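You operate a simulated robot arm through the tools that you are given. There is no shell and no other tool. Be economical: measure what you need, move in short steps, check, and stop when the job is done.

You are at the controls of a simulated two-armed robot. One attempt, no reset.

Task
Pick up the teal card with one hand, pass it to the other hand and put it on the beige bench top. Set down upright: teal card.

Only the result counts: the job must be done as asked and must still hold three seconds after the hand-in. Knocking over, shifting, dropping, spilling or breaking anything else fails it.

Robot
Two 7-joint arms with two-finger parallel grippers on one trunk, on a base that drives. Base frame: it is fixed to the floor where the robot stands at the start and does not move with it; the origin is under the middle of the robot, x ahead of it, y to its left, z up; the surface under the hand at the start is at about z = 800. Readings come in mm, rad, newtons and seconds.
The left shoulder is at the start at [26, 101, 1317], the right one opposite. With the tool pointing down near the work surface each hand reaches from about 100 to 400 mm from the robot's upright axis, wherever it stands, measured 20 degrees to its own side. Places, roughly: beige bench top [2600, 1400, 800]. Payload 2.4 kg a hand.
Tool frame (each hand has its own): the origin (TCP) lies between the finger pads and is the grasp point; the fingertips stand 24 mm ahead of it; z points along the fingers, y is the line along which they close. The gripper opens to 68 mm. The fingers are 17 mm wide and 10 mm thick; the gripper's body (40 by 70 mm) begins 41 mm behind the TCP.
Orientation is told as [roll, pitch, yaw] about the base's x, y, z axes, in that order, counted from this pose: with the fingers straight down and closing along the base's y, the tool's x points along the base's -x, its y along +y and its z along -z.

Tools
- The arms move only by the tool play_rows. It takes "left_moves", "right_moves" or both (then of equal length, played together; a hand with none holds still); each is a list of rows, each a list of 3 entries, a list of its own where there are three numbers: the shift along the tool's x, y, z in units of 25 mm (1.0 is 25 mm), then the turn, a rotation vector about the tool's x, y, z in units of 4 degrees (1.0 is 4 degrees), then the closure in counts, from 0 (fully open) to 255 (shut). In form: [[[tx, ty, tz], [ax, ay, az], jaw], ...]. A call has 1 to 12 rows; each row shifts and turns the commanded pose from where the row before left it, along the tool's axes as they then stand. A call with a number of a shift or a turn outside -1 to 1 is refused whole. Rows are played at 5 a second. More than 50 mm and 0.15 rad between two rows, or a gripper value outside its range, and nothing of the call is played. A pose out of reach is approached as far as the arm can. The call stops where the force on the tool passes 40 N (or 10 N more than at its start, if that is more) or the arm is blocked; 0.2 s more then pass. The fingers move at their own pace (about 72 mm/s each) and stop on an object; they squeeze with about 43 N. The grip force told is the motor's: it shows also when the fingers shut on nothing. Time passes only in rows, and 0.2 s behind the last, so rows that do not move let the fingers close. It gives the time, the measured TCP pose, the force on the tool (base axes), the opening and the grip force at its end, in the units of the frame above (readings bear some noise), with the torque about the TCP (base axes, N m) and any sound that the robot's microphone picked up.
- Cameras (640 x 400 px; columns grow to the right, rows downward): "scene" is now at [100.5, -22.4, 1518.3]; the picture's right is [-0.10, -1.00, 0.00], its down [-0.25, 0.02, -0.97] and it looks along [0.96, -0.09, -0.25] (base axes); focal length 214 px, centre (320, 200). "left" rides on the left gripper at [84, -11, -75] in its tool frame; the picture's right is [0.13, 0.99, 0.00], its down [-0.60, 0.08, -0.79] and it looks along [-0.79, 0.10, 0.61] (tool axes); focal length 251 px, centre (320, 200). "right" rides on the right gripper at [84, 11, -75] in its tool frame; the picture's right is [-0.13, 0.99, 0.00], its down [-0.60, -0.08, -0.79] and it looks along [-0.79, -0.10, 0.61] (tool axes); focal length 251 px, centre (320, 200). There is no depth. A picture from a camera that has moved, and an enlarged one, comes with that camera's place and axes in the base frame and with its lens. The place of the scene camera against the robot may be out by one fixed shift of up to 25 mm in any direction.
- capture(camera): a new picture of that camera. The clock stands still meanwhile.
- lift_body(by): slides the trunk up (or, below 0, down) by that many mm; the arms and the scene camera ride with it, the base frame stays. It gives what a move gives, with no picture.
- steer(legs): drives the robot by 1 to 6 legs, each [ahead, left, turn to the left] in mm, mm and rad, along the robot's own axes; the way and the turn of a leg run together, so that a leg with both is an arc; at most 1500 mm and 3.142 rad a leg. The arms and the cameras ride along, it lands a little off, and it stops where it bumps. It gives what a move gives.
- head_to(pan, tilt): turns the head with the scene camera to pan (to the left, within 1.501 rad either way) and tilt (down, from -0.506 to 1.204), counted from straight ahead of the robot. It gives what a move gives.
- zoom(camera, box): a new picture of the part [left, top, right, bottom] of that camera's present view, enlarged. The clock stands still meanwhile.
- job_done(): hands the job in; it is judged then, once.

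Work in short steps. Places have to be worked out from the pictures, the camera data and where the tool is seen: move nearer, look again, correct. Check each grasp and each placing, and mend what went wrong. You have 120 turns and 108 pictures in all, those below and enlarged ones among them. Open the grippers and draw the arms clear of the work before you hand the job in, unless the task says otherwise; then end with one line.

The tools are called after "Emit:" as a command line: name --argument value ..., lists and objects as JSON in quotes. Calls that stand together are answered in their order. play_rows: Moves the arms, as the interface text tells. Its arguments: {"type":"object","properties":{"left_moves":{"type":"array"},"right_moves":{"type":"array"}},"required":[]} The other tools are called the same way: lift_body (by) slides the trunk up or down; steer (legs) drives the base; head_to (pan, tilt) turns the head that bears the scene camera; capture (camera) takes a picture; zoom (camera, box) takes an enlarged picture of a part of a camera's view; job_done () hands the job in.

At the start:

```text
time_s: 0.0
left_eef_pos: [338.3, 164.6, 1455.8]
left_ee_rot: [-0.001, -0.001, 0.003]
left_contact_force: [0.0, -0.1, -0.4]
left_moment: [-0.02, 0.01, 0.03]
left_opening: 68.0
left_grip_force: 0.0
right_eef_pos: [301.7, -125.3, 1467.4]
right_ee_rot: [-0.001, 0.0, -0.001]
right_contact_force: [-0.4, 0.9, 0.1]
right_moment: [-0.02, 0.01, 0.0]
right_opening: 68.0
right_grip_force: 0.1
trunk travel left (down, up): [-530.0, 320.0]
robot x, y, heading: [0.5, 1.8, -0.004]
head pan, tilt: [-0.096, 0.253]
```

scene: 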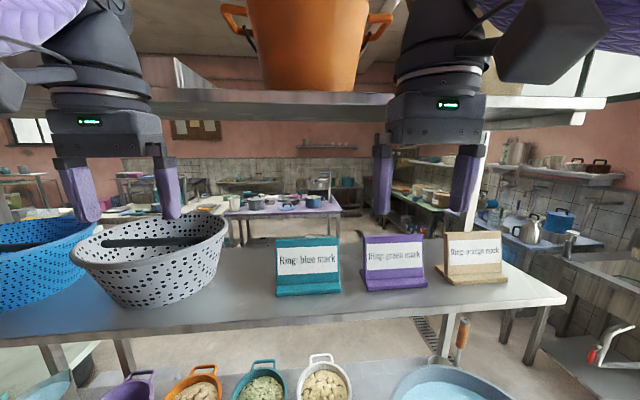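
right: 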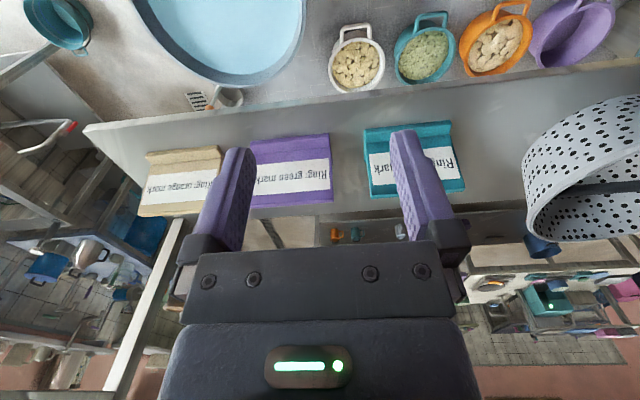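
left: 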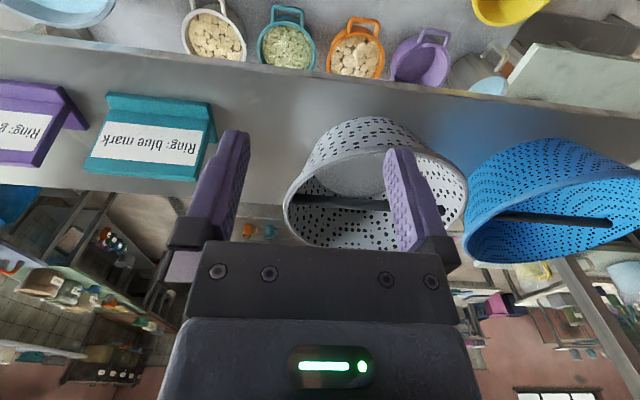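

I'll look closer at the card and its surroundings; my first triangulation puts it near x≈430, y≈0, on a shelf around z≈1265.

Emit:
zoom --camera "scene" --box '[220, 200, 540, 400]'

Emit:
zoom --camera "left" --box '[0, 50, 320, 250]'

Emit:
zoom --camera "right" --box '[300, 70, 540, 220]'

Emit:
head_to --pan 0.0 --tilt -0.3

```text
2.00 times, centred on (380, 300) of scene
camera zoom: at [100.5, -22.4, 1518.3], right [-0.1, -1.0, 0.0], down [-0.25, 0.02, -0.97], along [0.96, -0.09, -0.25], focal length 429 px, centre (200, 0)
```

zoom: 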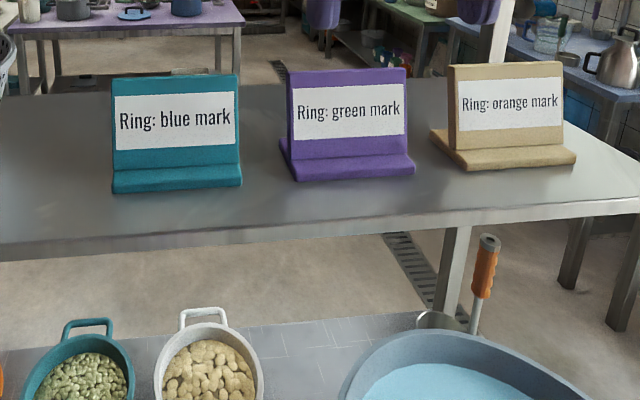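

```text
2.00 times, centred on (160, 150) of left
camera zoom: at [253.6, 153.0, 1530.1], right [-0.13, 0.99, 0.0], down [0.6, 0.08, 0.79], along [0.79, 0.1, -0.61], focal length 503 px, centre (640, 300)
```

zoom: 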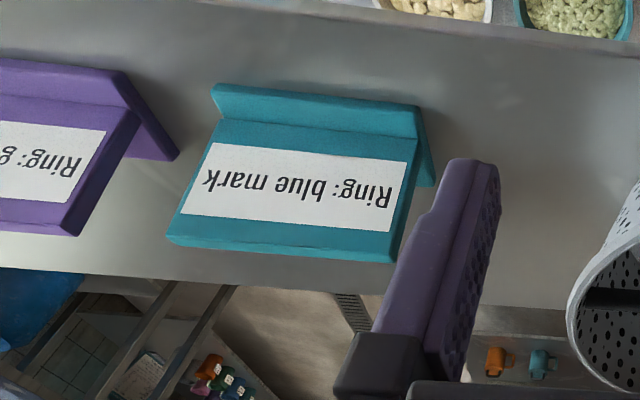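

```text
2.67 times, centred on (420, 145) of right
camera zoom: at [218.0, -113.7, 1543.0], right [0.13, 0.99, 0.0], down [0.6, -0.08, 0.79], along [0.79, -0.1, -0.61], focal length 670 px, centre (53, 347)
```

zoom: 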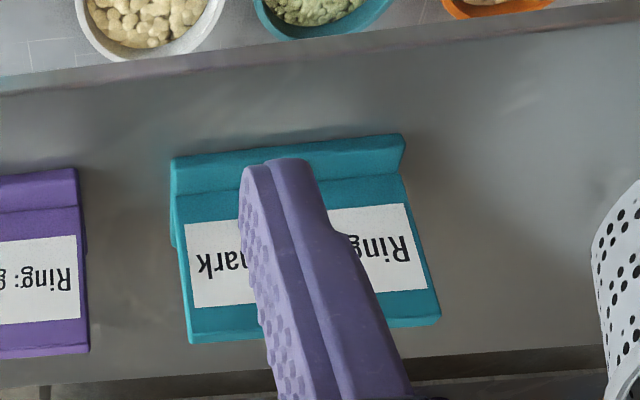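

```text
time_s: 1.0
left_eef_pos: [337.6, 164.4, 1456.4]
left_ee_rot: [0.001, -0.003, 0.001]
left_contact_force: [-0.2, 0.3, 0.7]
left_moment: [-0.02, -0.01, 0.01]
left_opening: 68.0
left_grip_force: 0.0
right_eef_pos: [300.0, -125.5, 1466.4]
right_ee_rot: [-0.002, -0.002, -0.002]
right_contact_force: [-0.2, 0.7, 0.4]
right_moment: [0.01, 0.01, 0.0]
right_opening: 68.2
right_grip_force: 0.0
trunk travel left (down, up): [-530.0, 320.0]
robot x, y, heading: [0.2, 1.1, 0.004]
head pan, tilt: [0.0, -0.3]
```

The card is a thin panel with a foot lip in front. Now I look up to judge where the upper shelf is.

Emit:
capture --camera "scene"

Emit:
head_to --pan 0.0 --tilt 0.75

Emit:
capture --camera "scene"

Emit:
head_to --pan 0.8 --tilt 0.3

Emit:
capture --camera "scene"

Emit:
head_to --pan 1.5 --tilt 0.4

Emit:
capture --camera "scene"

```text
101 pictures are left
camera scene: at [86.2, -13.5, 1567.1], right [0.0, -1.0, 0.0], down [0.29, 0.0, -0.96], along [0.96, 0.0, 0.29], focal length 214 px, centre (320, 200)
```

scene: 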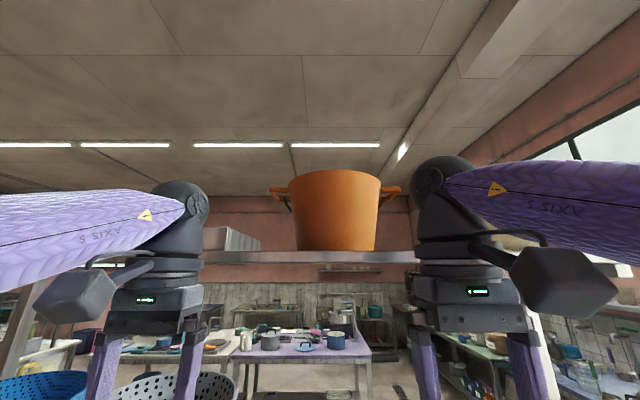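

```text
time_s: 2.3
left_eef_pos: [340.2, 163.7, 1455.3]
left_ee_rot: [0.0, -0.004, 0.001]
left_contact_force: [0.1, -0.8, 0.5]
left_moment: [-0.01, 0.01, 0.03]
left_opening: 68.1
left_grip_force: 0.0
right_eef_pos: [300.2, -125.2, 1467.1]
right_ee_rot: [-0.001, 0.0, 0.002]
right_contact_force: [-1.3, 1.0, -0.6]
right_moment: [-0.01, 0.03, -0.01]
right_opening: 67.8
right_grip_force: 0.1
trunk travel left (down, up): [-530.0, 320.0]
robot x, y, heading: [2.3, -1.3, 0.001]
head pan, tilt: [0.0, 0.75]
```

```text
100 pictures are left
camera scene: at [90.5, -13.5, 1473.6], right [0.0, -1.0, 0.0], down [-0.68, 0.0, -0.73], along [0.73, 0.0, -0.68], focal length 214 px, centre (320, 200)
```

scene: 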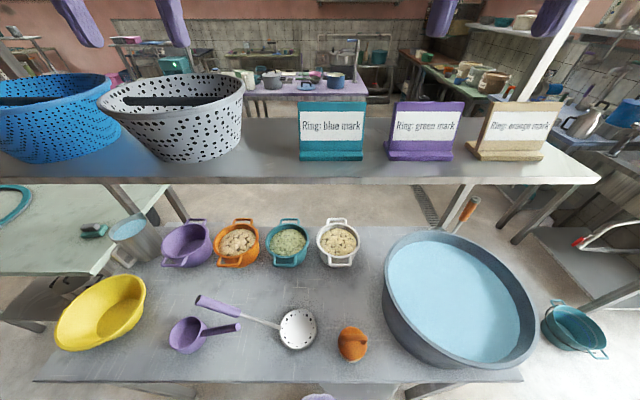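

```text
time_s: 3.4
left_eef_pos: [338.6, 164.2, 1455.9]
left_ee_rot: [0.0, -0.002, 0.0]
left_contact_force: [0.1, -0.6, -0.7]
left_moment: [-0.01, 0.02, 0.01]
left_opening: 68.1
left_grip_force: 0.1
right_eef_pos: [301.5, -124.9, 1468.2]
right_ee_rot: [-0.002, 0.001, 0.001]
right_contact_force: [-0.1, -0.5, 0.0]
right_moment: [-0.02, 0.0, -0.02]
right_opening: 68.4
right_grip_force: 0.1
trunk travel left (down, up): [-530.0, 320.0]
robot x, y, heading: [-1.2, -1.7, 0.003]
head pan, tilt: [0.799, 0.3]
```

```text
99 pictures are left
camera scene: at [72.7, 53.4, 1513.9], right [0.72, -0.7, 0.0], down [-0.21, -0.21, -0.96], along [0.67, 0.68, -0.3], focal length 214 px, centre (320, 200)
```

scene: 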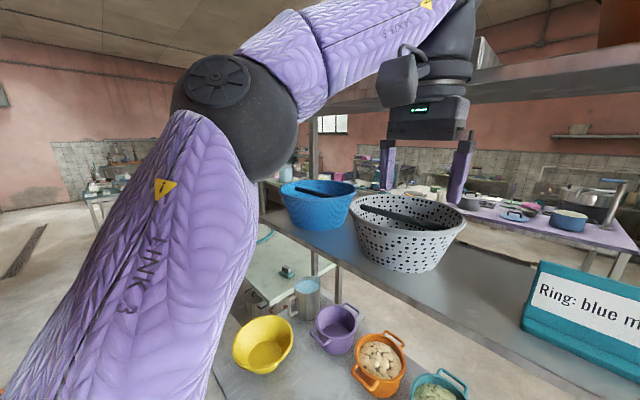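

```text
time_s: 4.5
left_eef_pos: [339.2, 164.7, 1455.5]
left_ee_rot: [0.0, -0.001, 0.004]
left_contact_force: [-0.2, 0.3, -0.1]
left_moment: [-0.01, -0.01, -0.02]
left_opening: 68.1
left_grip_force: 0.0
right_eef_pos: [301.8, -125.3, 1468.2]
right_ee_rot: [0.001, 0.0, 0.0]
right_contact_force: [-0.2, 0.1, 0.0]
right_moment: [-0.01, 0.0, 0.02]
right_opening: 67.9
right_grip_force: 0.0
trunk travel left (down, up): [-530.0, 320.0]
robot x, y, heading: [0.7, -1.2, 0.002]
head pan, tilt: [1.499, 0.4]
```

```text
98 pictures are left
camera scene: at [14.3, 78.9, 1504.7], right [1.0, -0.07, 0.0], down [-0.03, -0.39, -0.92], along [0.07, 0.92, -0.39], focal length 214 px, centre (320, 200)
```

scene: 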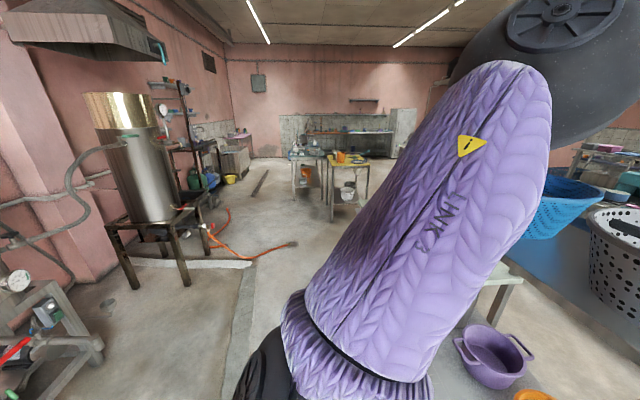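

Estimates: shelf surface z≈1265 with front edge x≈360, an upper shelf underside ≈1570, teal card ≈ y −91..+23, panel leaning back ~16°. So the right hand must grip the panel edge tilted sideways. First I yaw the right hand so that the fingers close along x.

Emit:
play_rows --right_moves '[[[0.5, 0, 0], [0, 0, 1], 0], [[0.5, 0, 0], [0, 0, 1], 0], [[0, 0, 0], [0, 0, 1], 0], [[0, 0, 0], [0, 0, 1], 0], [[0, 0, 0], [0, 0, 1], 0], [[0, 0, 0], [0, 0, 1], 0], [[0, 0, 0], [0, 0, 1], 0], [[0, 0, 0], [0, 0, 1], 0], [[0, 0, 0], [0, 0, 1], 0], [[0, 0, 0], [0, 0, 1], 0], [[0, 0, 0], [0, 0, 1], 0], [[0, 0, 0], [0, 0, 1], 0]]'

Emit:
play_rows --right_moves '[[[0, 0, 0], [0, 0, 1], 0], [[0, 0, 0], [0, 0, 1], 0], [[0, 0, 0], [0, 0, 1], 0], [[0, 0, 0], [0, 0, 1], 0], [[0, 0, 0], [0, 0, 1], 0], [[0, 0, 0], [0, 0, 1], 0], [[0, 0, 0], [0, 0, 1], 0], [[0, 0, 0], [0, 0, 1], 0], [[0, 0, 0], [0, 0, 1], 0], [[0, 0, 0], [0, 0, 1], 0], [[0, 0, 0], [0, 0, 0.5], 0]]'

Emit:
head_to --pan -0.3 --tilt 0.2

Emit:
capture --camera "scene"

```text
time_s: 7.1
left_eef_pos: [339.0, 165.0, 1457.2]
left_ee_rot: [0.0, -0.001, 0.0]
left_contact_force: [-0.6, -0.1, 0.3]
left_moment: [-0.01, 0.01, 0.01]
left_opening: 68.0
left_grip_force: 0.0
right_eef_pos: [276.3, -124.8, 1467.9]
right_ee_rot: [0.0, 0.0, -0.84]
right_contact_force: [0.7, -0.2, 0.2]
right_moment: [0.03, -0.03, 0.02]
right_opening: 67.8
right_grip_force: 0.0
trunk travel left (down, up): [-530.0, 320.0]
robot x, y, heading: [-0.8, -1.6, 0.001]
head pan, tilt: [1.499, 0.4]
```

```text
time_s: 9.5
left_eef_pos: [337.1, 164.5, 1456.3]
left_ee_rot: [0.0, -0.002, 0.003]
left_contact_force: [0.0, 0.1, -0.3]
left_moment: [-0.01, -0.01, 0.01]
left_opening: 68.0
left_grip_force: 0.2
right_eef_pos: [277.5, -123.5, 1467.7]
right_ee_rot: [0.0, 0.0, -1.573]
right_contact_force: [-0.8, -0.8, 0.1]
right_moment: [0.0, -0.04, -0.01]
right_opening: 68.1
right_grip_force: 0.1
trunk travel left (down, up): [-530.0, 320.0]
robot x, y, heading: [1.0, 1.8, 0.001]
head pan, tilt: [1.499, 0.4]
```

```text
time_s: 11.3
left_eef_pos: [338.9, 164.1, 1456.0]
left_ee_rot: [-0.001, -0.003, 0.002]
left_contact_force: [0.0, -0.4, 0.2]
left_moment: [0.0, -0.01, 0.01]
left_opening: 67.9
left_grip_force: 0.1
right_eef_pos: [276.9, -124.0, 1468.2]
right_ee_rot: [0.0, -0.001, -1.571]
right_contact_force: [0.3, -0.8, 0.1]
right_moment: [-0.01, 0.02, -0.02]
right_opening: 68.1
right_grip_force: 0.1
trunk travel left (down, up): [-530.0, 320.0]
robot x, y, heading: [-1.3, -5.1, 0.003]
head pan, tilt: [-0.3, 0.201]
```

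```text
97 pictures are left
camera scene: at [96.6, -41.0, 1523.2], right [-0.3, -0.96, 0.0], down [-0.19, 0.06, -0.98], along [0.94, -0.29, -0.2], focal length 214 px, centre (320, 200)
```

scene: 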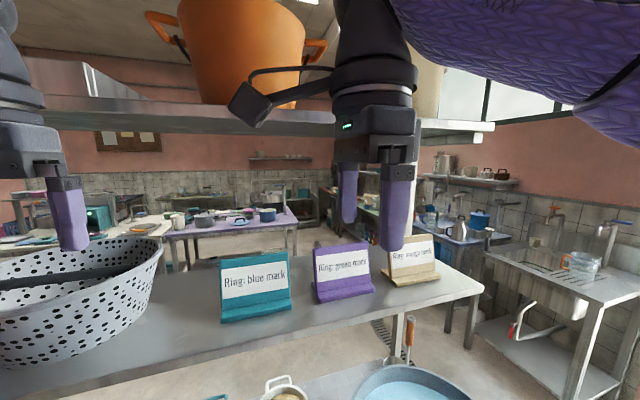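

The yaw worked. Now tilt 45° about the tool's y and add the 16° lean, keeping clear in front of the shelf.

Emit:
play_rows --right_moves '[[[0, 0, 0], [0, 1, 0], 0], [[0, 0, 0], [0, 1, 0], 0], [[0, 0, 0], [0, 1, 0], 0], [[0, 0, 0], [0, 1, 0], 0], [[0, 0, 0], [0, 1, 0], 0], [[0, 0, 0], [0, 1, 0], 0], [[0, 0, 0], [0, 1, 0], 0], [[0, 0, 0], [0, 1, 0], 0], [[0, 0, 0], [0, 1, 0], 0], [[0, 0, 0], [0, 1, 0], 0], [[0, 0, 0], [0, 1, 0], 0], [[0, 0, 0], [0, 0.25, 0], 0]]'

Emit:
play_rows --right_moves '[[[0, 0, 0], [0.7, 0, 0.7], 0], [[0, 0, 0], [0.7, 0, 0.7], 0], [[0, 0, 0], [0.7, 0, 0.7], 0], [[0, 0, 0], [0.7, 0, 0.7], 0]]'

Emit:
capture --camera "scene"

Emit:
capture --camera "right"

Emit:
capture --camera "left"

```text
time_s: 13.9
left_eef_pos: [338.7, 164.3, 1455.6]
left_ee_rot: [0.0, -0.002, 0.003]
left_contact_force: [-0.6, -0.5, -0.6]
left_moment: [0.02, 0.03, 0.04]
left_opening: 67.7
left_grip_force: 0.1
right_eef_pos: [276.7, -124.3, 1468.4]
right_ee_rot: [0.003, 0.787, -1.57]
right_contact_force: [0.6, -0.2, 0.2]
right_moment: [-0.02, 0.01, 0.01]
right_opening: 68.0
right_grip_force: 0.1
trunk travel left (down, up): [-530.0, 320.0]
robot x, y, heading: [1.3, 2.3, 0.004]
head pan, tilt: [-0.3, 0.201]
```

```text
time_s: 14.9
left_eef_pos: [339.3, 165.2, 1456.1]
left_ee_rot: [0.001, -0.002, 0.002]
left_contact_force: [-0.1, 0.2, -0.1]
left_moment: [-0.01, -0.01, 0.01]
left_opening: 68.0
left_grip_force: 0.0
right_eef_pos: [277.3, -124.4, 1466.6]
right_ee_rot: [-0.382, 0.749, -1.838]
right_contact_force: [-0.3, 0.9, -1.2]
right_moment: [0.01, -0.03, 0.03]
right_opening: 67.9
right_grip_force: 0.1
trunk travel left (down, up): [-530.0, 320.0]
robot x, y, heading: [0.3, 2.2, 0.0]
head pan, tilt: [-0.3, 0.201]
```

```text
96 pictures are left
camera scene: at [96.7, -41.1, 1523.2], right [-0.3, -0.96, 0.0], down [-0.19, 0.06, -0.98], along [0.94, -0.29, -0.2], focal length 214 px, centre (320, 200)
```

scene: 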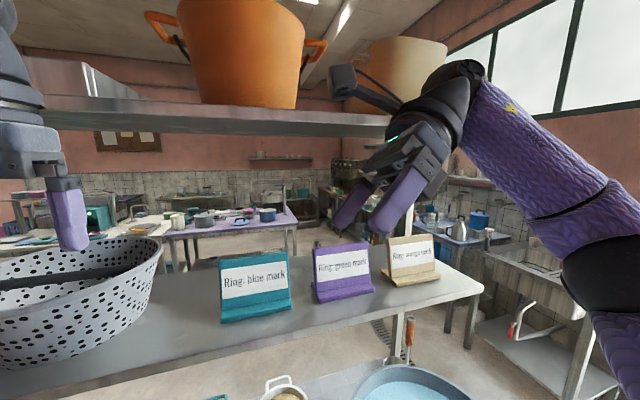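

```text
95 pictures are left
camera right: at [318.5, -117.5, 1573.3], right [0.93, -0.09, -0.36], down [-0.04, -0.99, 0.15], along [-0.37, -0.12, -0.92], focal length 251 px, centre (320, 200)
```

right: 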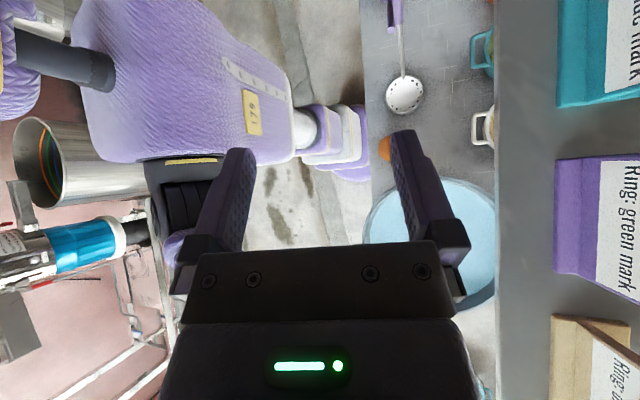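

```text
94 pictures are left
camera left: at [253.8, 152.9, 1530.1], right [-0.13, 0.99, 0.0], down [0.6, 0.08, 0.79], along [0.79, 0.1, -0.61], focal length 251 px, centre (320, 200)
```

left: 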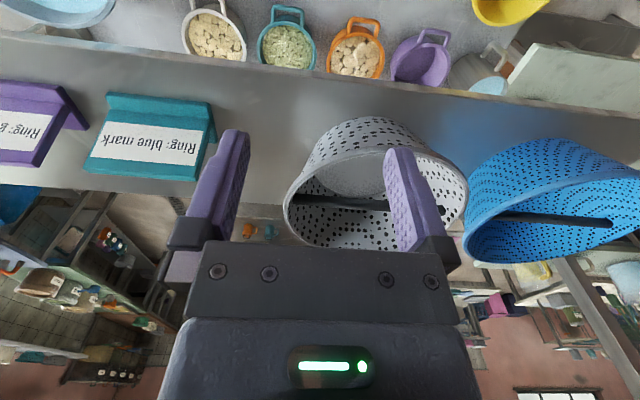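

The tilted pose is reached with the elbow low. Refined with the hand cameras: card lip front x≈447, y −79…+38, shelf top ≈1235, panel top ≈ (490, ·, 1328). I lower the hand in front of the shelf to z≈1352.

Emit:
play_rows --right_moves '[[[-0.75, 0.31, 0.81], [0, 0, 0], 0], [[-0.75, 0.31, 0.81], [0, 0, 0], 0], [[-0.75, 0.31, 0.81], [0, 0, 0], 0], [[-0.75, 0.31, 0.81], [0, 0, 0], 0], [[0, 0, 0], [0, 0, 0], 0]]'

Emit:
capture --camera "right"

Emit:
capture --camera "left"

Emit:
capture --camera "scene"

```text
time_s: 16.1
left_eef_pos: [337.9, 164.4, 1456.4]
left_ee_rot: [0.0, 0.0, 0.001]
left_contact_force: [-1.3, 0.7, 0.5]
left_moment: [0.02, -0.01, 0.0]
left_opening: 68.0
left_grip_force: 0.1
right_eef_pos: [274.7, -120.7, 1353.4]
right_ee_rot: [-0.382, 0.75, -1.836]
right_contact_force: [-0.2, -0.1, 0.5]
right_moment: [0.0, 0.03, -0.02]
right_opening: 68.4
right_grip_force: 0.0
trunk travel left (down, up): [-530.0, 320.0]
robot x, y, heading: [-2.0, 0.5, 0.004]
head pan, tilt: [-0.3, 0.201]
```

```text
93 pictures are left
camera right: at [317.5, -113.2, 1459.9], right [0.93, -0.09, -0.36], down [-0.04, -0.99, 0.15], along [-0.37, -0.12, -0.92], focal length 251 px, centre (320, 200)
```

right: 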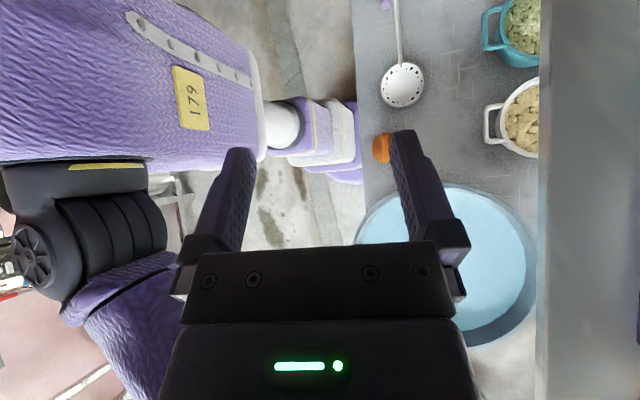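

```text
92 pictures are left
camera left: at [253.6, 153.0, 1530.1], right [-0.13, 0.99, 0.0], down [0.6, 0.08, 0.79], along [0.79, 0.1, -0.61], focal length 251 px, centre (320, 200)
```

left: 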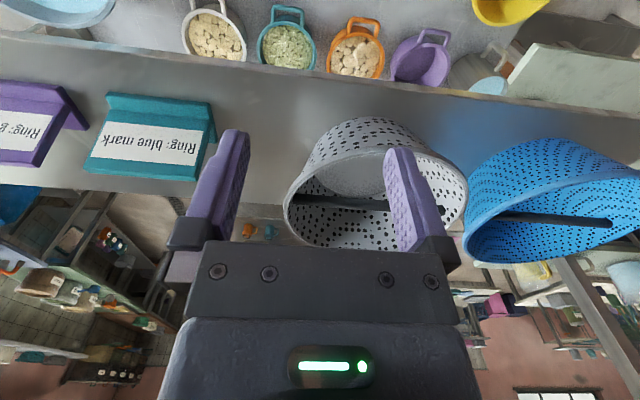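

```text
91 pictures are left
camera scene: at [96.6, -41.0, 1523.2], right [-0.3, -0.96, 0.0], down [-0.19, 0.06, -0.98], along [0.94, -0.29, -0.2], focal length 214 px, centre (320, 200)
```

scene: 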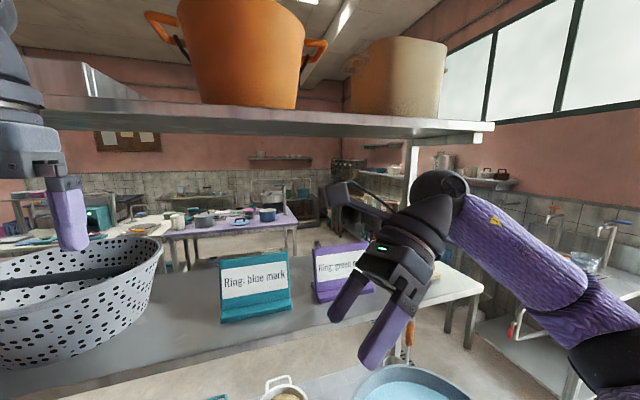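

Moving straight in now would bring the low elbow against the shelf's front. I draw the left hand back and then raise the trunk, so the elbow comes higher when the right hand goes to working height.

Emit:
play_rows --left_moves '[[[0.8, 0, 0], [0, 0, 0], 0], [[0.8, 0, 0], [0, 0, 0], 0], [[0.8, 0, 0], [0, 0, 0], 0], [[0.8, 0, 0], [0, 0, 0], 0]]'

Emit:
lift_body --by 180

Emit:
play_rows --right_moves '[[[-0.85, 0.33, 0.85], [0, 0, 0], 0], [[-0.85, 0.33, 0.85], [0, 0, 0], 0], [[-0.85, 0.33, 0.85], [0, 0, 0], 0], [[-0.85, 0.33, 0.85], [0, 0, 0], 0], [[-0.85, 0.33, 0.85], [0, 0, 0], 0], [[-0.65, 0.3, 0.65], [0, 0, 0], 0], [[0, 0, 0], [0, 0, 0], 0]]'

Emit:
head_to --pan -0.4 --tilt 0.5

Emit:
capture --camera "scene"

```text
time_s: 17.1
left_eef_pos: [257.6, 163.3, 1457.7]
left_ee_rot: [0.001, -0.002, 0.001]
left_contact_force: [-0.8, 0.0, 0.3]
left_moment: [-0.02, -0.01, 0.0]
left_opening: 68.1
left_grip_force: 0.2
right_eef_pos: [275.1, -119.0, 1355.1]
right_ee_rot: [-0.379, 0.75, -1.838]
right_contact_force: [1.0, 1.1, 0.2]
right_moment: [0.0, -0.02, -0.02]
right_opening: 67.9
right_grip_force: 0.1
trunk travel left (down, up): [-530.0, 320.0]
robot x, y, heading: [-3.7, 3.2, -0.0]
head pan, tilt: [-0.3, 0.201]
```

```text
time_s: 19.1
left_eef_pos: [258.5, 165.6, 1636.6]
left_ee_rot: [0.001, -0.002, 0.003]
left_contact_force: [0.5, 0.3, -0.1]
left_moment: [0.01, 0.02, 0.02]
left_opening: 68.1
left_grip_force: 0.1
right_eef_pos: [276.2, -121.2, 1533.0]
right_ee_rot: [-0.382, 0.747, -1.839]
right_contact_force: [-0.8, -0.5, -0.6]
right_moment: [-0.01, 0.0, -0.03]
right_opening: 68.0
right_grip_force: 0.0
trunk travel left (down, up): [-710.0, 140.0]
robot x, y, heading: [0.3, 2.0, 0.0]
head pan, tilt: [-0.3, 0.201]
```

```text
time_s: 20.7
left_eef_pos: [257.5, 163.8, 1636.0]
left_ee_rot: [-0.002, -0.003, 0.0]
left_contact_force: [-0.1, -1.0, -0.6]
left_moment: [0.03, 0.01, -0.01]
left_opening: 68.0
left_grip_force: 0.0
right_eef_pos: [275.2, -121.6, 1353.0]
right_ee_rot: [-0.38, 0.748, -1.838]
right_contact_force: [0.5, -0.2, -0.7]
right_moment: [0.02, 0.03, 0.02]
right_opening: 68.0
right_grip_force: 0.0
trunk travel left (down, up): [-710.0, 140.0]
robot x, y, heading: [-1.6, -2.9, 0.001]
head pan, tilt: [-0.3, 0.201]
```

```text
time_s: 21.5
left_eef_pos: [257.9, 164.4, 1636.0]
left_ee_rot: [0.001, -0.002, 0.002]
left_contact_force: [-0.8, -1.1, 0.2]
left_moment: [0.01, -0.01, -0.01]
left_opening: 67.9
left_grip_force: 0.1
right_eef_pos: [276.3, -122.2, 1353.5]
right_ee_rot: [-0.379, 0.748, -1.838]
right_contact_force: [-1.0, -0.4, -0.1]
right_moment: [0.0, 0.02, 0.0]
right_opening: 68.0
right_grip_force: 0.0
trunk travel left (down, up): [-710.0, 140.0]
robot x, y, heading: [2.7, -1.0, 0.001]
head pan, tilt: [-0.4, 0.499]
```

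```text
90 pictures are left
camera scene: at [84.4, -48.9, 1675.8], right [-0.39, -0.92, 0.0], down [-0.44, 0.19, -0.88], along [0.81, -0.34, -0.48], focal length 214 px, centre (320, 200)
```

scene: 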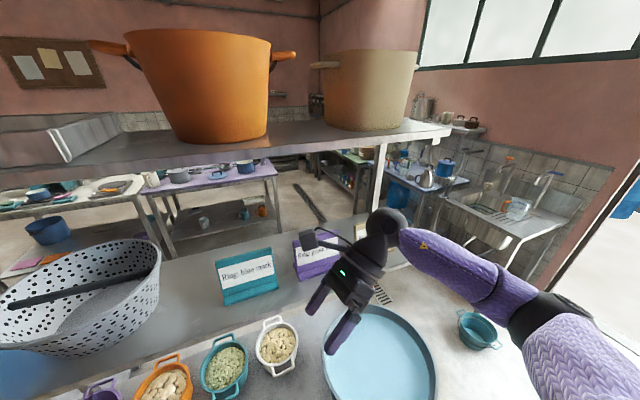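

The elbow is higher now (~z 1350). I advance the right hand 125 mm toward the shelf, aimed at the gap between teal and purple cards, then look.

Emit:
play_rows --right_moves '[[[0.19, 0.96, -0.19], [0, 0, 0], 0], [[0.19, 0.96, -0.19], [0, 0, 0], 0], [[0.19, 0.96, -0.19], [0, 0, 0], 0], [[0.19, 0.96, -0.19], [0, 0, 0], 0], [[0.19, 0.96, -0.19], [0, 0, 0], 0], [[0, 0, 0], [0, 0, 0], 0]]'

Emit:
capture --camera "scene"

Emit:
capture --camera "right"

```text
time_s: 22.9
left_eef_pos: [257.5, 164.7, 1637.0]
left_ee_rot: [-0.001, -0.002, 0.001]
left_contact_force: [-0.6, -0.1, 0.1]
left_moment: [-0.01, -0.02, 0.0]
left_opening: 67.9
left_grip_force: 0.0
right_eef_pos: [401.5, -120.9, 1354.3]
right_ee_rot: [-0.38, 0.747, -1.836]
right_contact_force: [0.4, -1.7, 0.5]
right_moment: [0.0, 0.03, -0.01]
right_opening: 68.0
right_grip_force: 0.1
trunk travel left (down, up): [-710.0, 140.0]
robot x, y, heading: [2.0, 0.7, -0.003]
head pan, tilt: [-0.4, 0.499]
```

```text
89 pictures are left
camera scene: at [84.0, -49.2, 1675.7], right [-0.39, -0.92, 0.0], down [-0.44, 0.19, -0.88], along [0.81, -0.34, -0.48], focal length 214 px, centre (320, 200)
```

scene: 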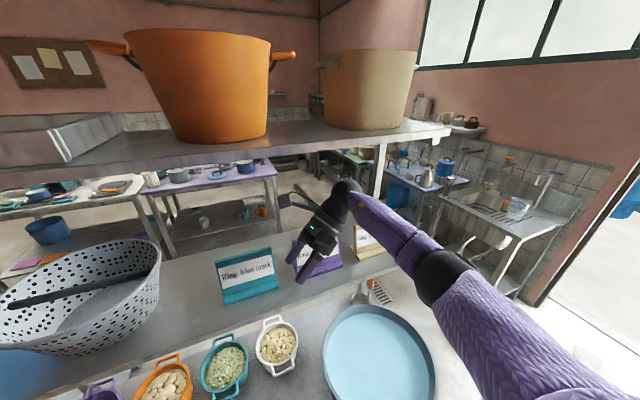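

```text
88 pictures are left
camera right: at [442.5, -112.9, 1459.6], right [0.93, -0.09, -0.36], down [-0.04, -0.99, 0.15], along [-0.37, -0.12, -0.92], focal length 251 px, centre (320, 200)
```

right: 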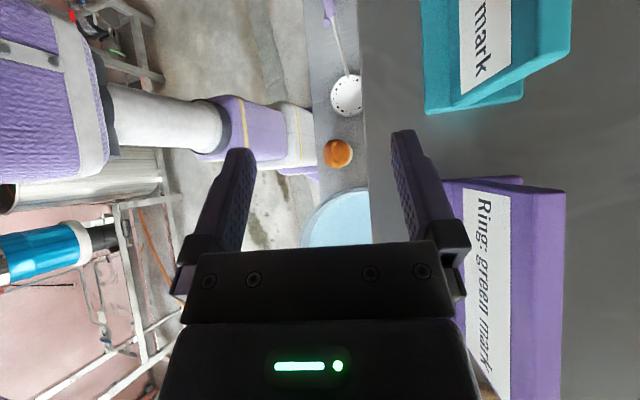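

The right-hand view fixes the card: panel front runs (469, z1249)→(491, z1323), right end y≈−77, lean ≈16.6°. I go forward through the gap to the start of the sliding line and check.

Emit:
play_rows --right_moves '[[[0.158, 0.8, -0.158], [0, 0, 0], 0], [[0.158, 0.8, -0.158], [0, 0, 0], 0], [[0.158, 0.8, -0.158], [0, 0, 0], 0], [[0.158, 0.8, -0.158], [0, 0, 0], 0], [[0.158, 0.8, -0.158], [0, 0, 0], 0], [[0.68, -0.02, 0.57], [0, 0, 0], 0], [[0, 0, 0], [0, 0, 0], 0]]'

Emit:
capture --camera "right"

Emit:
capture --camera "scene"

```text
time_s: 24.5
left_eef_pos: [258.3, 163.7, 1636.7]
left_ee_rot: [0.0, -0.002, 0.002]
left_contact_force: [0.3, -0.1, -0.1]
left_moment: [-0.01, -0.02, -0.02]
left_opening: 68.1
left_grip_force: 0.1
right_eef_pos: [444.9, -96.8, 1356.4]
right_ee_rot: [-0.383, 0.749, -1.839]
right_contact_force: [-0.3, 0.3, 0.0]
right_moment: [0.0, 0.03, 0.01]
right_opening: 68.2
right_grip_force: 0.0
right hand out of reach, approached as far as the arm can: row 3, 4, 5
trunk travel left (down, up): [-710.0, 140.0]
robot x, y, heading: [1.5, 0.6, -0.002]
head pan, tilt: [-0.4, 0.499]
```

```text
87 pictures are left
camera right: at [486.5, -90.6, 1461.2], right [0.93, -0.09, -0.36], down [-0.04, -0.99, 0.15], along [-0.37, -0.12, -0.92], focal length 251 px, centre (320, 200)
```

right: 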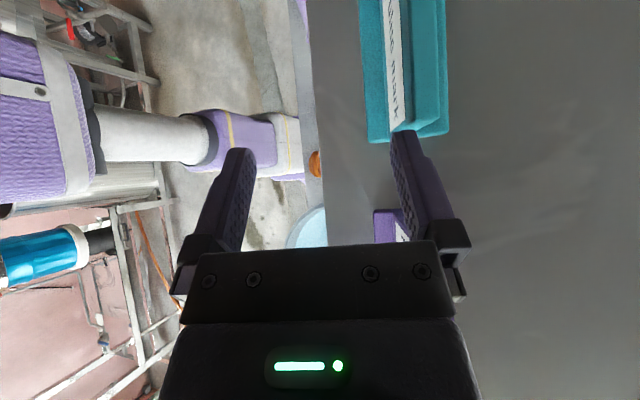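

```text
86 pictures are left
camera scene: at [84.5, -49.3, 1675.7], right [-0.39, -0.92, 0.0], down [-0.44, 0.19, -0.88], along [0.81, -0.34, -0.48], focal length 214 px, centre (320, 200)
```

scene: 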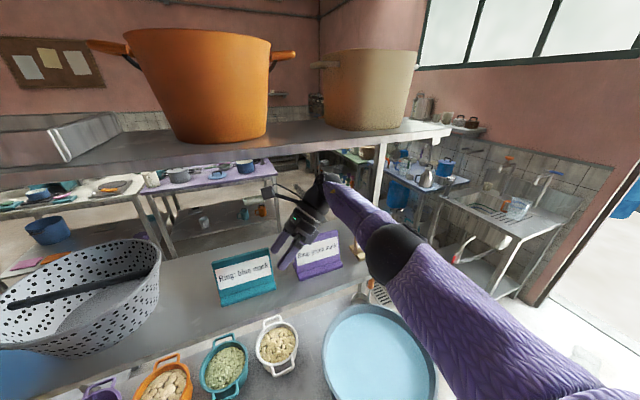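

The arm runs out of reach about 60 mm short, so the base has to come nearer. I look down to see how much room there is between base and lower bench.

Emit:
head_to --pan 0.0 --tilt 1.2

Emit:
capture --camera "scene"

Emit:
capture --camera "left"

```text
time_s: 25.5
left_eef_pos: [260.1, 164.5, 1635.5]
left_ee_rot: [0.0, -0.003, 0.001]
left_contact_force: [-0.6, 0.1, -0.2]
left_moment: [-0.02, 0.01, -0.01]
left_opening: 68.1
left_grip_force: 0.1
right_eef_pos: [445.2, -96.6, 1355.2]
right_ee_rot: [-0.383, 0.748, -1.839]
right_contact_force: [0.8, 0.7, 0.0]
right_moment: [0.0, -0.01, 0.01]
right_opening: 67.9
right_grip_force: 0.0
trunk travel left (down, up): [-710.0, 140.0]
robot x, y, heading: [0.6, -0.1, 0.002]
head pan, tilt: [0.0, 1.201]
```

```text
85 pictures are left
camera scene: at [56.7, -13.5, 1622.1], right [0.0, -1.0, 0.0], down [-0.93, 0.0, -0.36], along [0.36, 0.0, -0.93], focal length 214 px, centre (320, 200)
```

scene: 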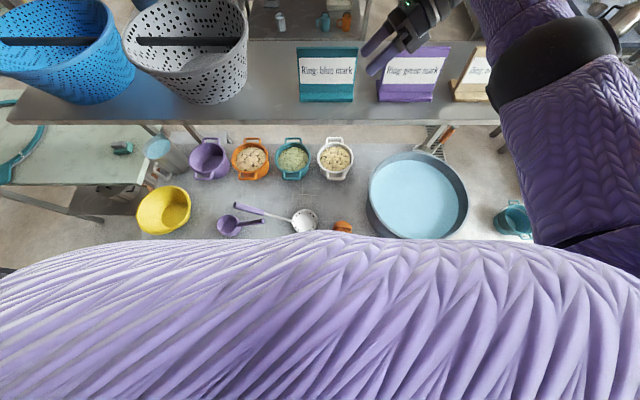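

```text
84 pictures are left
camera left: at [173.8, 152.9, 1710.0], right [-0.13, 0.99, 0.0], down [0.6, 0.08, 0.79], along [0.79, 0.1, -0.61], focal length 251 px, centre (320, 200)
```

left: 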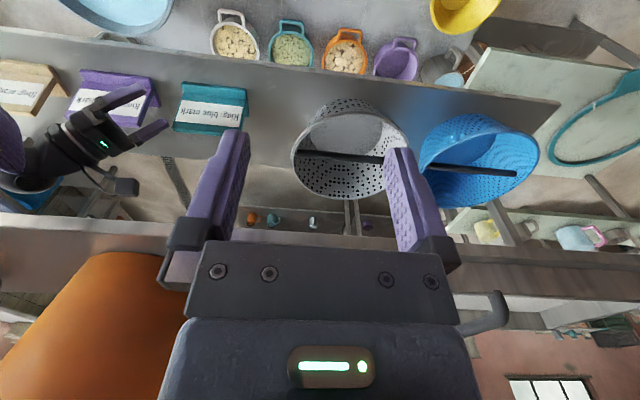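

The trunk hides the base. I use the free left hand's camera from the side: first yaw it 90° (needed for the handover anyway) while moving left.

Emit:
play_rows --left_moves '[[[0, 0.7, 0], [0, 0, 1], 0], [[0, 0.7, 0], [0, 0, 1], 0], [[0, 0.7, 0], [0, 0, 1], 0], [[0, 0.5, 0], [0, 0, 1], 0], [[0, 0.5, 0], [0, 0, 1], 0], [[0, 0, 0], [0, 0, 1], 0], [[0, 0, 0], [0, 0, 1], 0], [[0, 0, 0], [0, 0, 1], 0], [[0, 0, 0], [0, 0, 1], 0], [[0, 0, 0], [0, 0, 1], 0], [[0, 0, 0], [0, 0, 1], 0], [[0, 0, 0], [0, 0, 1], 0]]'

Emit:
play_rows --left_moves '[[[0, 0, 0], [0, 0, 1], 0], [[0, 0, 0], [0, 0, 1], 0], [[0, 0, 0], [0, 0, 1], 0], [[0, 0, 0], [0, 0, 1], 0], [[0, 0, 0], [0, 0, 1], 0], [[0, 0, 0], [0, 0, 1], 0], [[0, 0, 0], [0, 0, 1], 0], [[0, 0, 0], [0, 0, 1], 0], [[0, 0, 0], [0, 0, 1], 0], [[0, 0, 0], [0, 0, 1], 0], [[0, 0, 0], [0, 0, 0.5], 0]]'

Emit:
play_rows --left_moves '[[[0.5, -0.4, 0.6], [0, 1, 0], 0], [[0.5, -0.4, 0.6], [0, 1, 0], 0], [[0.5, -0.4, 0.6], [0, 1, 0], 0], [[0.5, -0.4, 0.6], [0, 1, 0], 0], [[0.5, -0.4, 0.6], [0, 1, 0], 0], [[0.5, -0.4, 0.6], [0, 1, 0], 0]]'

Emit:
capture --camera "left"

```text
time_s: 28.1
left_eef_pos: [241.5, 186.4, 1581.3]
left_ee_rot: [0.003, -0.001, -0.836]
left_contact_force: [0.2, 0.7, -0.6]
left_moment: [0.02, -0.01, 0.0]
left_opening: 67.9
left_grip_force: 0.0
left hand out of reach, approached as far as the arm can: row 5, 6, 7, 8, 9, 10, 11, 12
right_eef_pos: [445.1, -98.1, 1356.0]
right_ee_rot: [-0.382, 0.75, -1.837]
right_contact_force: [-0.9, -0.2, 0.0]
right_moment: [0.0, -0.01, -0.03]
right_opening: 67.8
right_grip_force: 0.0
trunk travel left (down, up): [-710.0, 140.0]
robot x, y, heading: [-0.2, -2.5, -0.002]
head pan, tilt: [0.0, 1.201]
```

```text
time_s: 30.5
left_eef_pos: [184.4, 114.9, 1532.1]
left_ee_rot: [0.002, 0.0, -1.571]
left_contact_force: [0.0, 0.2, 0.8]
left_moment: [-0.01, 0.0, -0.02]
left_opening: 68.3
left_grip_force: 0.1
left hand out of reach, approached as far as the arm can: row 1, 2, 3, 4, 5, 6, 7, 8, 9, 10, 11
right_eef_pos: [444.9, -97.1, 1355.4]
right_ee_rot: [-0.382, 0.748, -1.838]
right_contact_force: [0.1, 0.6, -0.8]
right_moment: [-0.03, 0.01, 0.04]
right_opening: 68.4
right_grip_force: 0.1
trunk travel left (down, up): [-710.0, 140.0]
robot x, y, heading: [1.6, 1.4, -0.0]
head pan, tilt: [0.0, 1.201]
```

```text
time_s: 31.9
left_eef_pos: [149.4, 172.9, 1478.7]
left_ee_rot: [0.0, 0.422, -1.57]
left_contact_force: [1.0, -0.3, -0.5]
left_moment: [-0.02, 0.02, -0.01]
left_opening: 67.9
left_grip_force: 0.0
left hand out of reach, approached as far as the arm can: row 4, 5, 6
right_eef_pos: [444.3, -97.5, 1355.5]
right_ee_rot: [-0.381, 0.749, -1.838]
right_contact_force: [-0.3, 0.2, -0.7]
right_moment: [-0.01, 0.0, -0.04]
right_opening: 68.2
right_grip_force: 0.1
trunk travel left (down, up): [-710.0, 140.0]
robot x, y, heading: [0.0, -0.5, -0.002]
head pan, tilt: [0.0, 1.201]
```

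```text
83 pictures are left
camera left: at [137.2, 219.6, 1580.8], right [0.99, 0.12, 0.05], down [0.08, -0.87, 0.48], along [0.1, -0.47, -0.88], focal length 251 px, centre (320, 200)
```

left: 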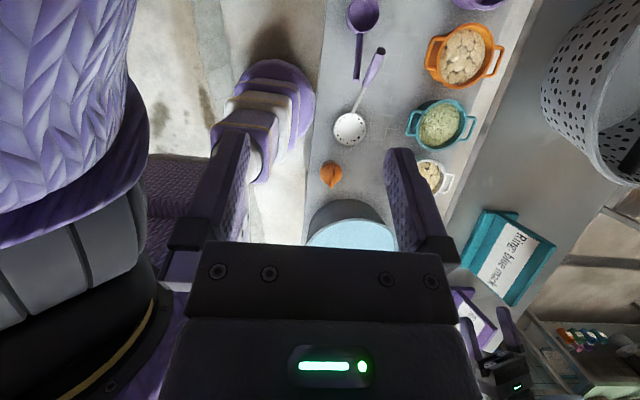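

The base is a round disc (radius ≈210) that already reaches under the bench freely, with a slim column (front ≈70) behind the bench edge at ≈160. So ~60 mm ahead is safe. First I shift the right hand back to mid-gap, then drive 30 mm.

Emit:
play_rows --right_moves '[[[-0.4, 0.02, -0.6], [0, 0, 0], 0], [[-0.2, 0.0, -0.2], [0, 0, 0], 0]]'

Emit:
steer --legs '[[30, 0, 0]]'

Emit:
capture --camera "left"

Emit:
capture --camera "right"

```text
time_s: 32.5
left_eef_pos: [147.9, 173.9, 1480.1]
left_ee_rot: [0.0, 0.418, -1.569]
left_contact_force: [0.5, 0.6, -0.1]
left_moment: [-0.03, 0.0, 0.02]
left_opening: 67.8
left_grip_force: 0.1
right_eef_pos: [445.2, -122.1, 1359.2]
right_ee_rot: [-0.382, 0.748, -1.839]
right_contact_force: [0.6, 0.2, -0.1]
right_moment: [0.0, 0.02, 0.0]
right_opening: 67.9
right_grip_force: 0.0
trunk travel left (down, up): [-710.0, 140.0]
robot x, y, heading: [-0.2, -1.2, -0.002]
head pan, tilt: [0.0, 1.201]
```

```text
time_s: 33.4
left_eef_pos: [180.9, 173.7, 1479.1]
left_ee_rot: [0.0, 0.419, -1.568]
left_contact_force: [0.6, -0.1, -0.1]
left_moment: [0.0, 0.03, 0.02]
left_opening: 67.9
left_grip_force: 0.1
right_eef_pos: [475.6, -120.3, 1360.3]
right_ee_rot: [-0.383, 0.748, -1.838]
right_contact_force: [0.0, -0.6, -0.2]
right_moment: [0.03, 0.01, -0.02]
right_opening: 68.0
right_grip_force: 0.2
trunk travel left (down, up): [-710.0, 140.0]
robot x, y, heading: [32.6, 0.2, -0.006]
head pan, tilt: [0.0, 1.201]
```

```text
82 pictures are left
camera left: at [168.5, 219.9, 1580.7], right [0.99, 0.12, 0.05], down [0.08, -0.87, 0.48], along [0.1, -0.47, -0.88], focal length 251 px, centre (320, 200)
```

left: 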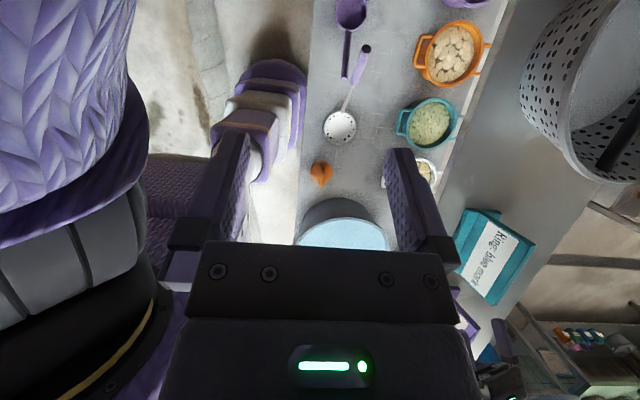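

```text
81 pictures are left
camera right: at [518.3, -114.3, 1464.9], right [0.93, -0.09, -0.36], down [-0.04, -0.99, 0.15], along [-0.37, -0.12, -0.92], focal length 251 px, centre (320, 200)
```

right: 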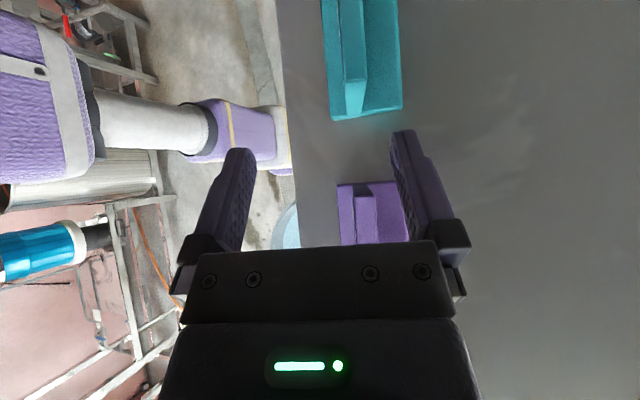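

The base moves freely. Another 28 mm ahead gives the needed reach; the panel is nicely between the fingers' planes.

Emit:
steer --legs '[[28, 0, 0]]'

Emit:
capture --camera "right"

```text
time_s: 34.2
left_eef_pos: [193.5, 172.8, 1478.9]
left_ee_rot: [0.001, 0.419, -1.569]
left_contact_force: [0.5, -0.8, -0.7]
left_moment: [0.01, 0.03, 0.0]
left_opening: 68.0
left_grip_force: 0.1
right_eef_pos: [489.2, -120.9, 1358.9]
right_ee_rot: [-0.381, 0.75, -1.839]
right_contact_force: [1.4, 0.2, -0.2]
right_moment: [0.01, 0.04, 0.02]
right_opening: 68.1
right_grip_force: 0.0
trunk travel left (down, up): [-710.0, 140.0]
robot x, y, heading: [40.6, -2.1, 0.001]
head pan, tilt: [0.0, 1.201]
stopped in leg 1: the robot was blocked; the commanded pose is now the measured one
```

```text
80 pictures are left
camera right: at [531.3, -114.2, 1464.8], right [0.93, -0.09, -0.36], down [-0.04, -0.99, 0.15], along [-0.37, -0.12, -0.92], focal length 251 px, centre (320, 200)
```

right: 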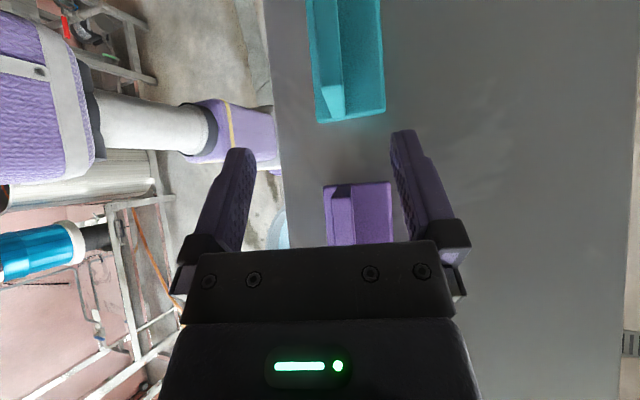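

The base is blocked at x≈41 (nothing seems moved); the hand is at x≈489, which should do. I slide in diagonally down toward the card's upper right part.

Emit:
play_rows --right_moves '[[[0.23, 0.17, 0.73], [0, 0, 0], 0], [[0.23, 0.17, 0.73], [0, 0, 0], 0], [[0.23, 0.17, 0.73], [0, 0, 0], 0], [[0, 0, 0], [0, 0, 0], 0]]'

Emit:
capture --camera "right"

```text
time_s: 35.2
left_eef_pos: [189.2, 174.3, 1479.2]
left_ee_rot: [0.001, 0.418, -1.567]
left_contact_force: [-0.4, -0.4, 0.0]
left_moment: [0.02, -0.03, 0.03]
left_opening: 68.1
left_grip_force: 0.1
right_eef_pos: [489.4, -68.2, 1334.3]
right_ee_rot: [-0.374, 0.753, -1.833]
right_contact_force: [4.6, 1.0, 26.7]
right_moment: [-1.61, -0.03, 0.33]
right_opening: 68.0
right_grip_force: 0.0
trunk travel left (down, up): [-710.0, 140.0]
robot x, y, heading: [38.9, -4.3, -0.006]
head pan, tilt: [0.0, 1.201]
```

```text
79 pictures are left
camera right: at [531.6, -62.6, 1439.2], right [0.93, -0.09, -0.35], down [-0.04, -0.99, 0.15], along [-0.36, -0.12, -0.92], focal length 251 px, centre (320, 200)
```

right: 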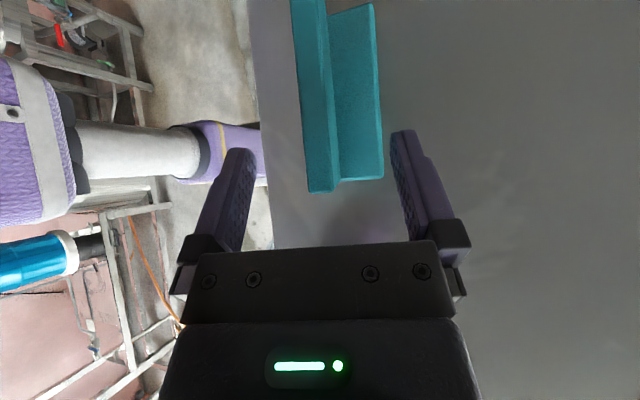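

The force reading (27 N up, at y≈−128) says the hand's underside is resting on the purple card. I back straight up at once and look.

Emit:
play_rows --right_moves '[[[0.4, -0.16, -0.4], [0, 0, 0], 0], [[0, 0, 0], [0, 0, 0], 0]]'

Emit:
head_to --pan -0.3 --tilt 0.7

Emit:
zoom --camera "scene" --box '[160, 50, 480, 250]'

```text
time_s: 35.8
left_eef_pos: [192.1, 174.5, 1479.3]
left_ee_rot: [0.002, 0.419, -1.569]
left_contact_force: [-0.4, 0.1, 0.6]
left_moment: [0.0, 0.02, 0.01]
left_opening: 68.2
left_grip_force: 0.0
right_eef_pos: [491.8, -70.1, 1344.2]
right_ee_rot: [-0.382, 0.749, -1.84]
right_contact_force: [-0.1, 0.5, -0.2]
right_moment: [0.02, -0.01, 0.02]
right_opening: 68.0
right_grip_force: 0.1
trunk travel left (down, up): [-710.0, 140.0]
robot x, y, heading: [43.7, 0.3, -0.002]
head pan, tilt: [0.0, 1.201]
```

```text
time_s: 36.7
left_eef_pos: [190.5, 174.6, 1479.3]
left_ee_rot: [0.0, 0.418, -1.568]
left_contact_force: [-0.5, 0.7, 0.8]
left_moment: [-0.05, 0.01, -0.01]
left_opening: 67.9
left_grip_force: 0.0
right_eef_pos: [492.0, -70.9, 1344.6]
right_ee_rot: [-0.38, 0.747, -1.839]
right_contact_force: [0.6, -0.5, 0.1]
right_moment: [-0.02, 0.0, -0.01]
right_opening: 68.2
right_grip_force: 0.1
trunk travel left (down, up): [-710.0, 140.0]
robot x, y, heading: [40.5, 1.5, -0.0]
head pan, tilt: [-0.3, 0.7]
```

```text
2.00 times, centred on (320, 150) of scene
camera zoom: at [123.9, -38.5, 1657.9], right [-0.3, -0.96, 0.0], down [-0.62, 0.19, -0.76], along [0.73, -0.23, -0.65], focal length 429 px, centre (320, 300)
```

zoom: 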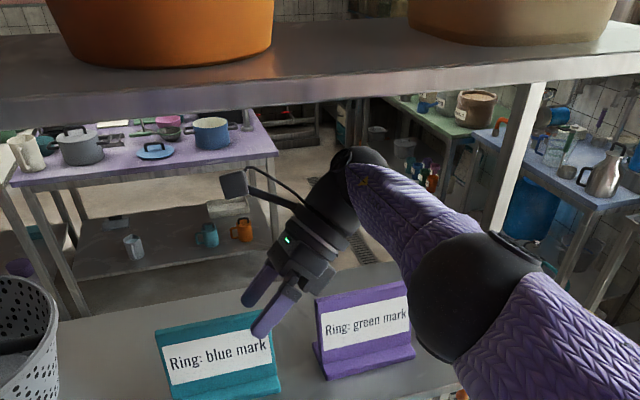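

The purple card still stands. To keep well off it I'll come in over the teal card itself at z≈1368 and then use a steeper (35°) tilt before going down.

Emit:
play_rows --right_moves '[[[0.5, -0.2, -0.4], [0, 0, 0], 0], [[0.5, -0.05, 0.3], [0, 0, 0], 0], [[0.44, -0.0, 0.3], [0, 0, 0], 0], [[0, 0, 0], [0, -1, 0], 0], [[0, 0, 0], [0, -1, 0], 0], [[0, 0, 0], [0, -1, 0], 0], [[0, 0, 0], [0, 0, 0], 0]]'

Emit:
capture --camera "right"

Emit:
zoom --camera "scene" --box '[160, 50, 480, 250]'

```text
time_s: 38.3
left_eef_pos: [191.9, 174.3, 1478.8]
left_ee_rot: [0.001, 0.418, -1.57]
left_contact_force: [-0.5, 1.0, 0.4]
left_moment: [-0.02, 0.02, -0.02]
left_opening: 68.2
left_grip_force: 0.1
right_eef_pos: [486.8, -42.0, 1368.9]
right_ee_rot: [-0.325, 0.552, -1.747]
right_contact_force: [0.3, 0.4, 0.7]
right_moment: [0.02, 0.03, -0.03]
right_opening: 68.1
right_grip_force: 0.0
right hand out of reach, approached as far as the arm can: row 6
trunk travel left (down, up): [-710.0, 140.0]
robot x, y, heading: [39.9, -1.1, -0.002]
head pan, tilt: [-0.3, 0.7]
```

```text
77 pictures are left
camera right: at [528.0, -12.0, 1470.8], right [0.93, -0.11, -0.34], down [0.02, -0.94, 0.34], along [-0.35, -0.33, -0.88], focal length 251 px, centre (320, 200)
```

right: 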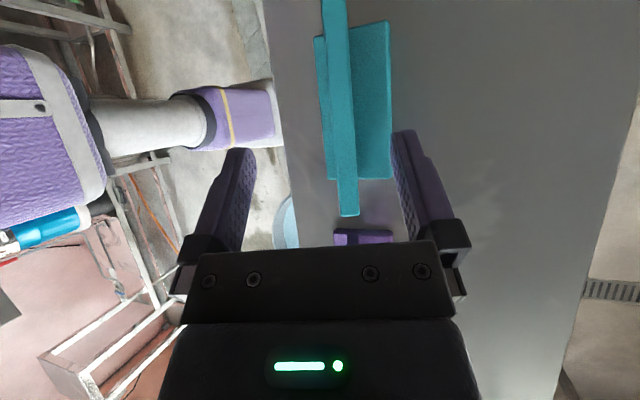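

```text
2.00 times, centred on (320, 150) of scene
camera zoom: at [124.0, -38.7, 1658.0], right [-0.3, -0.96, 0.0], down [-0.62, 0.19, -0.76], along [0.73, -0.23, -0.64], focal length 429 px, centre (320, 300)
```

zoom: 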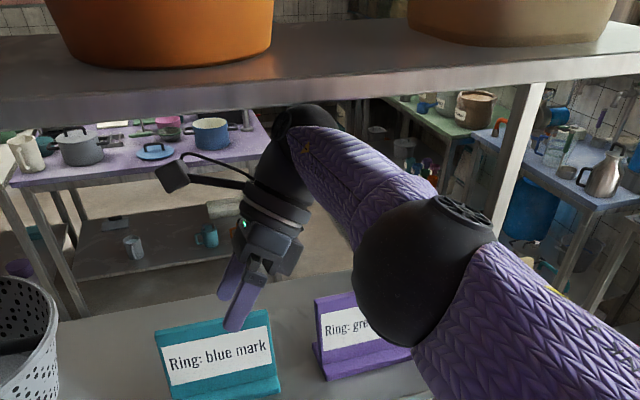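

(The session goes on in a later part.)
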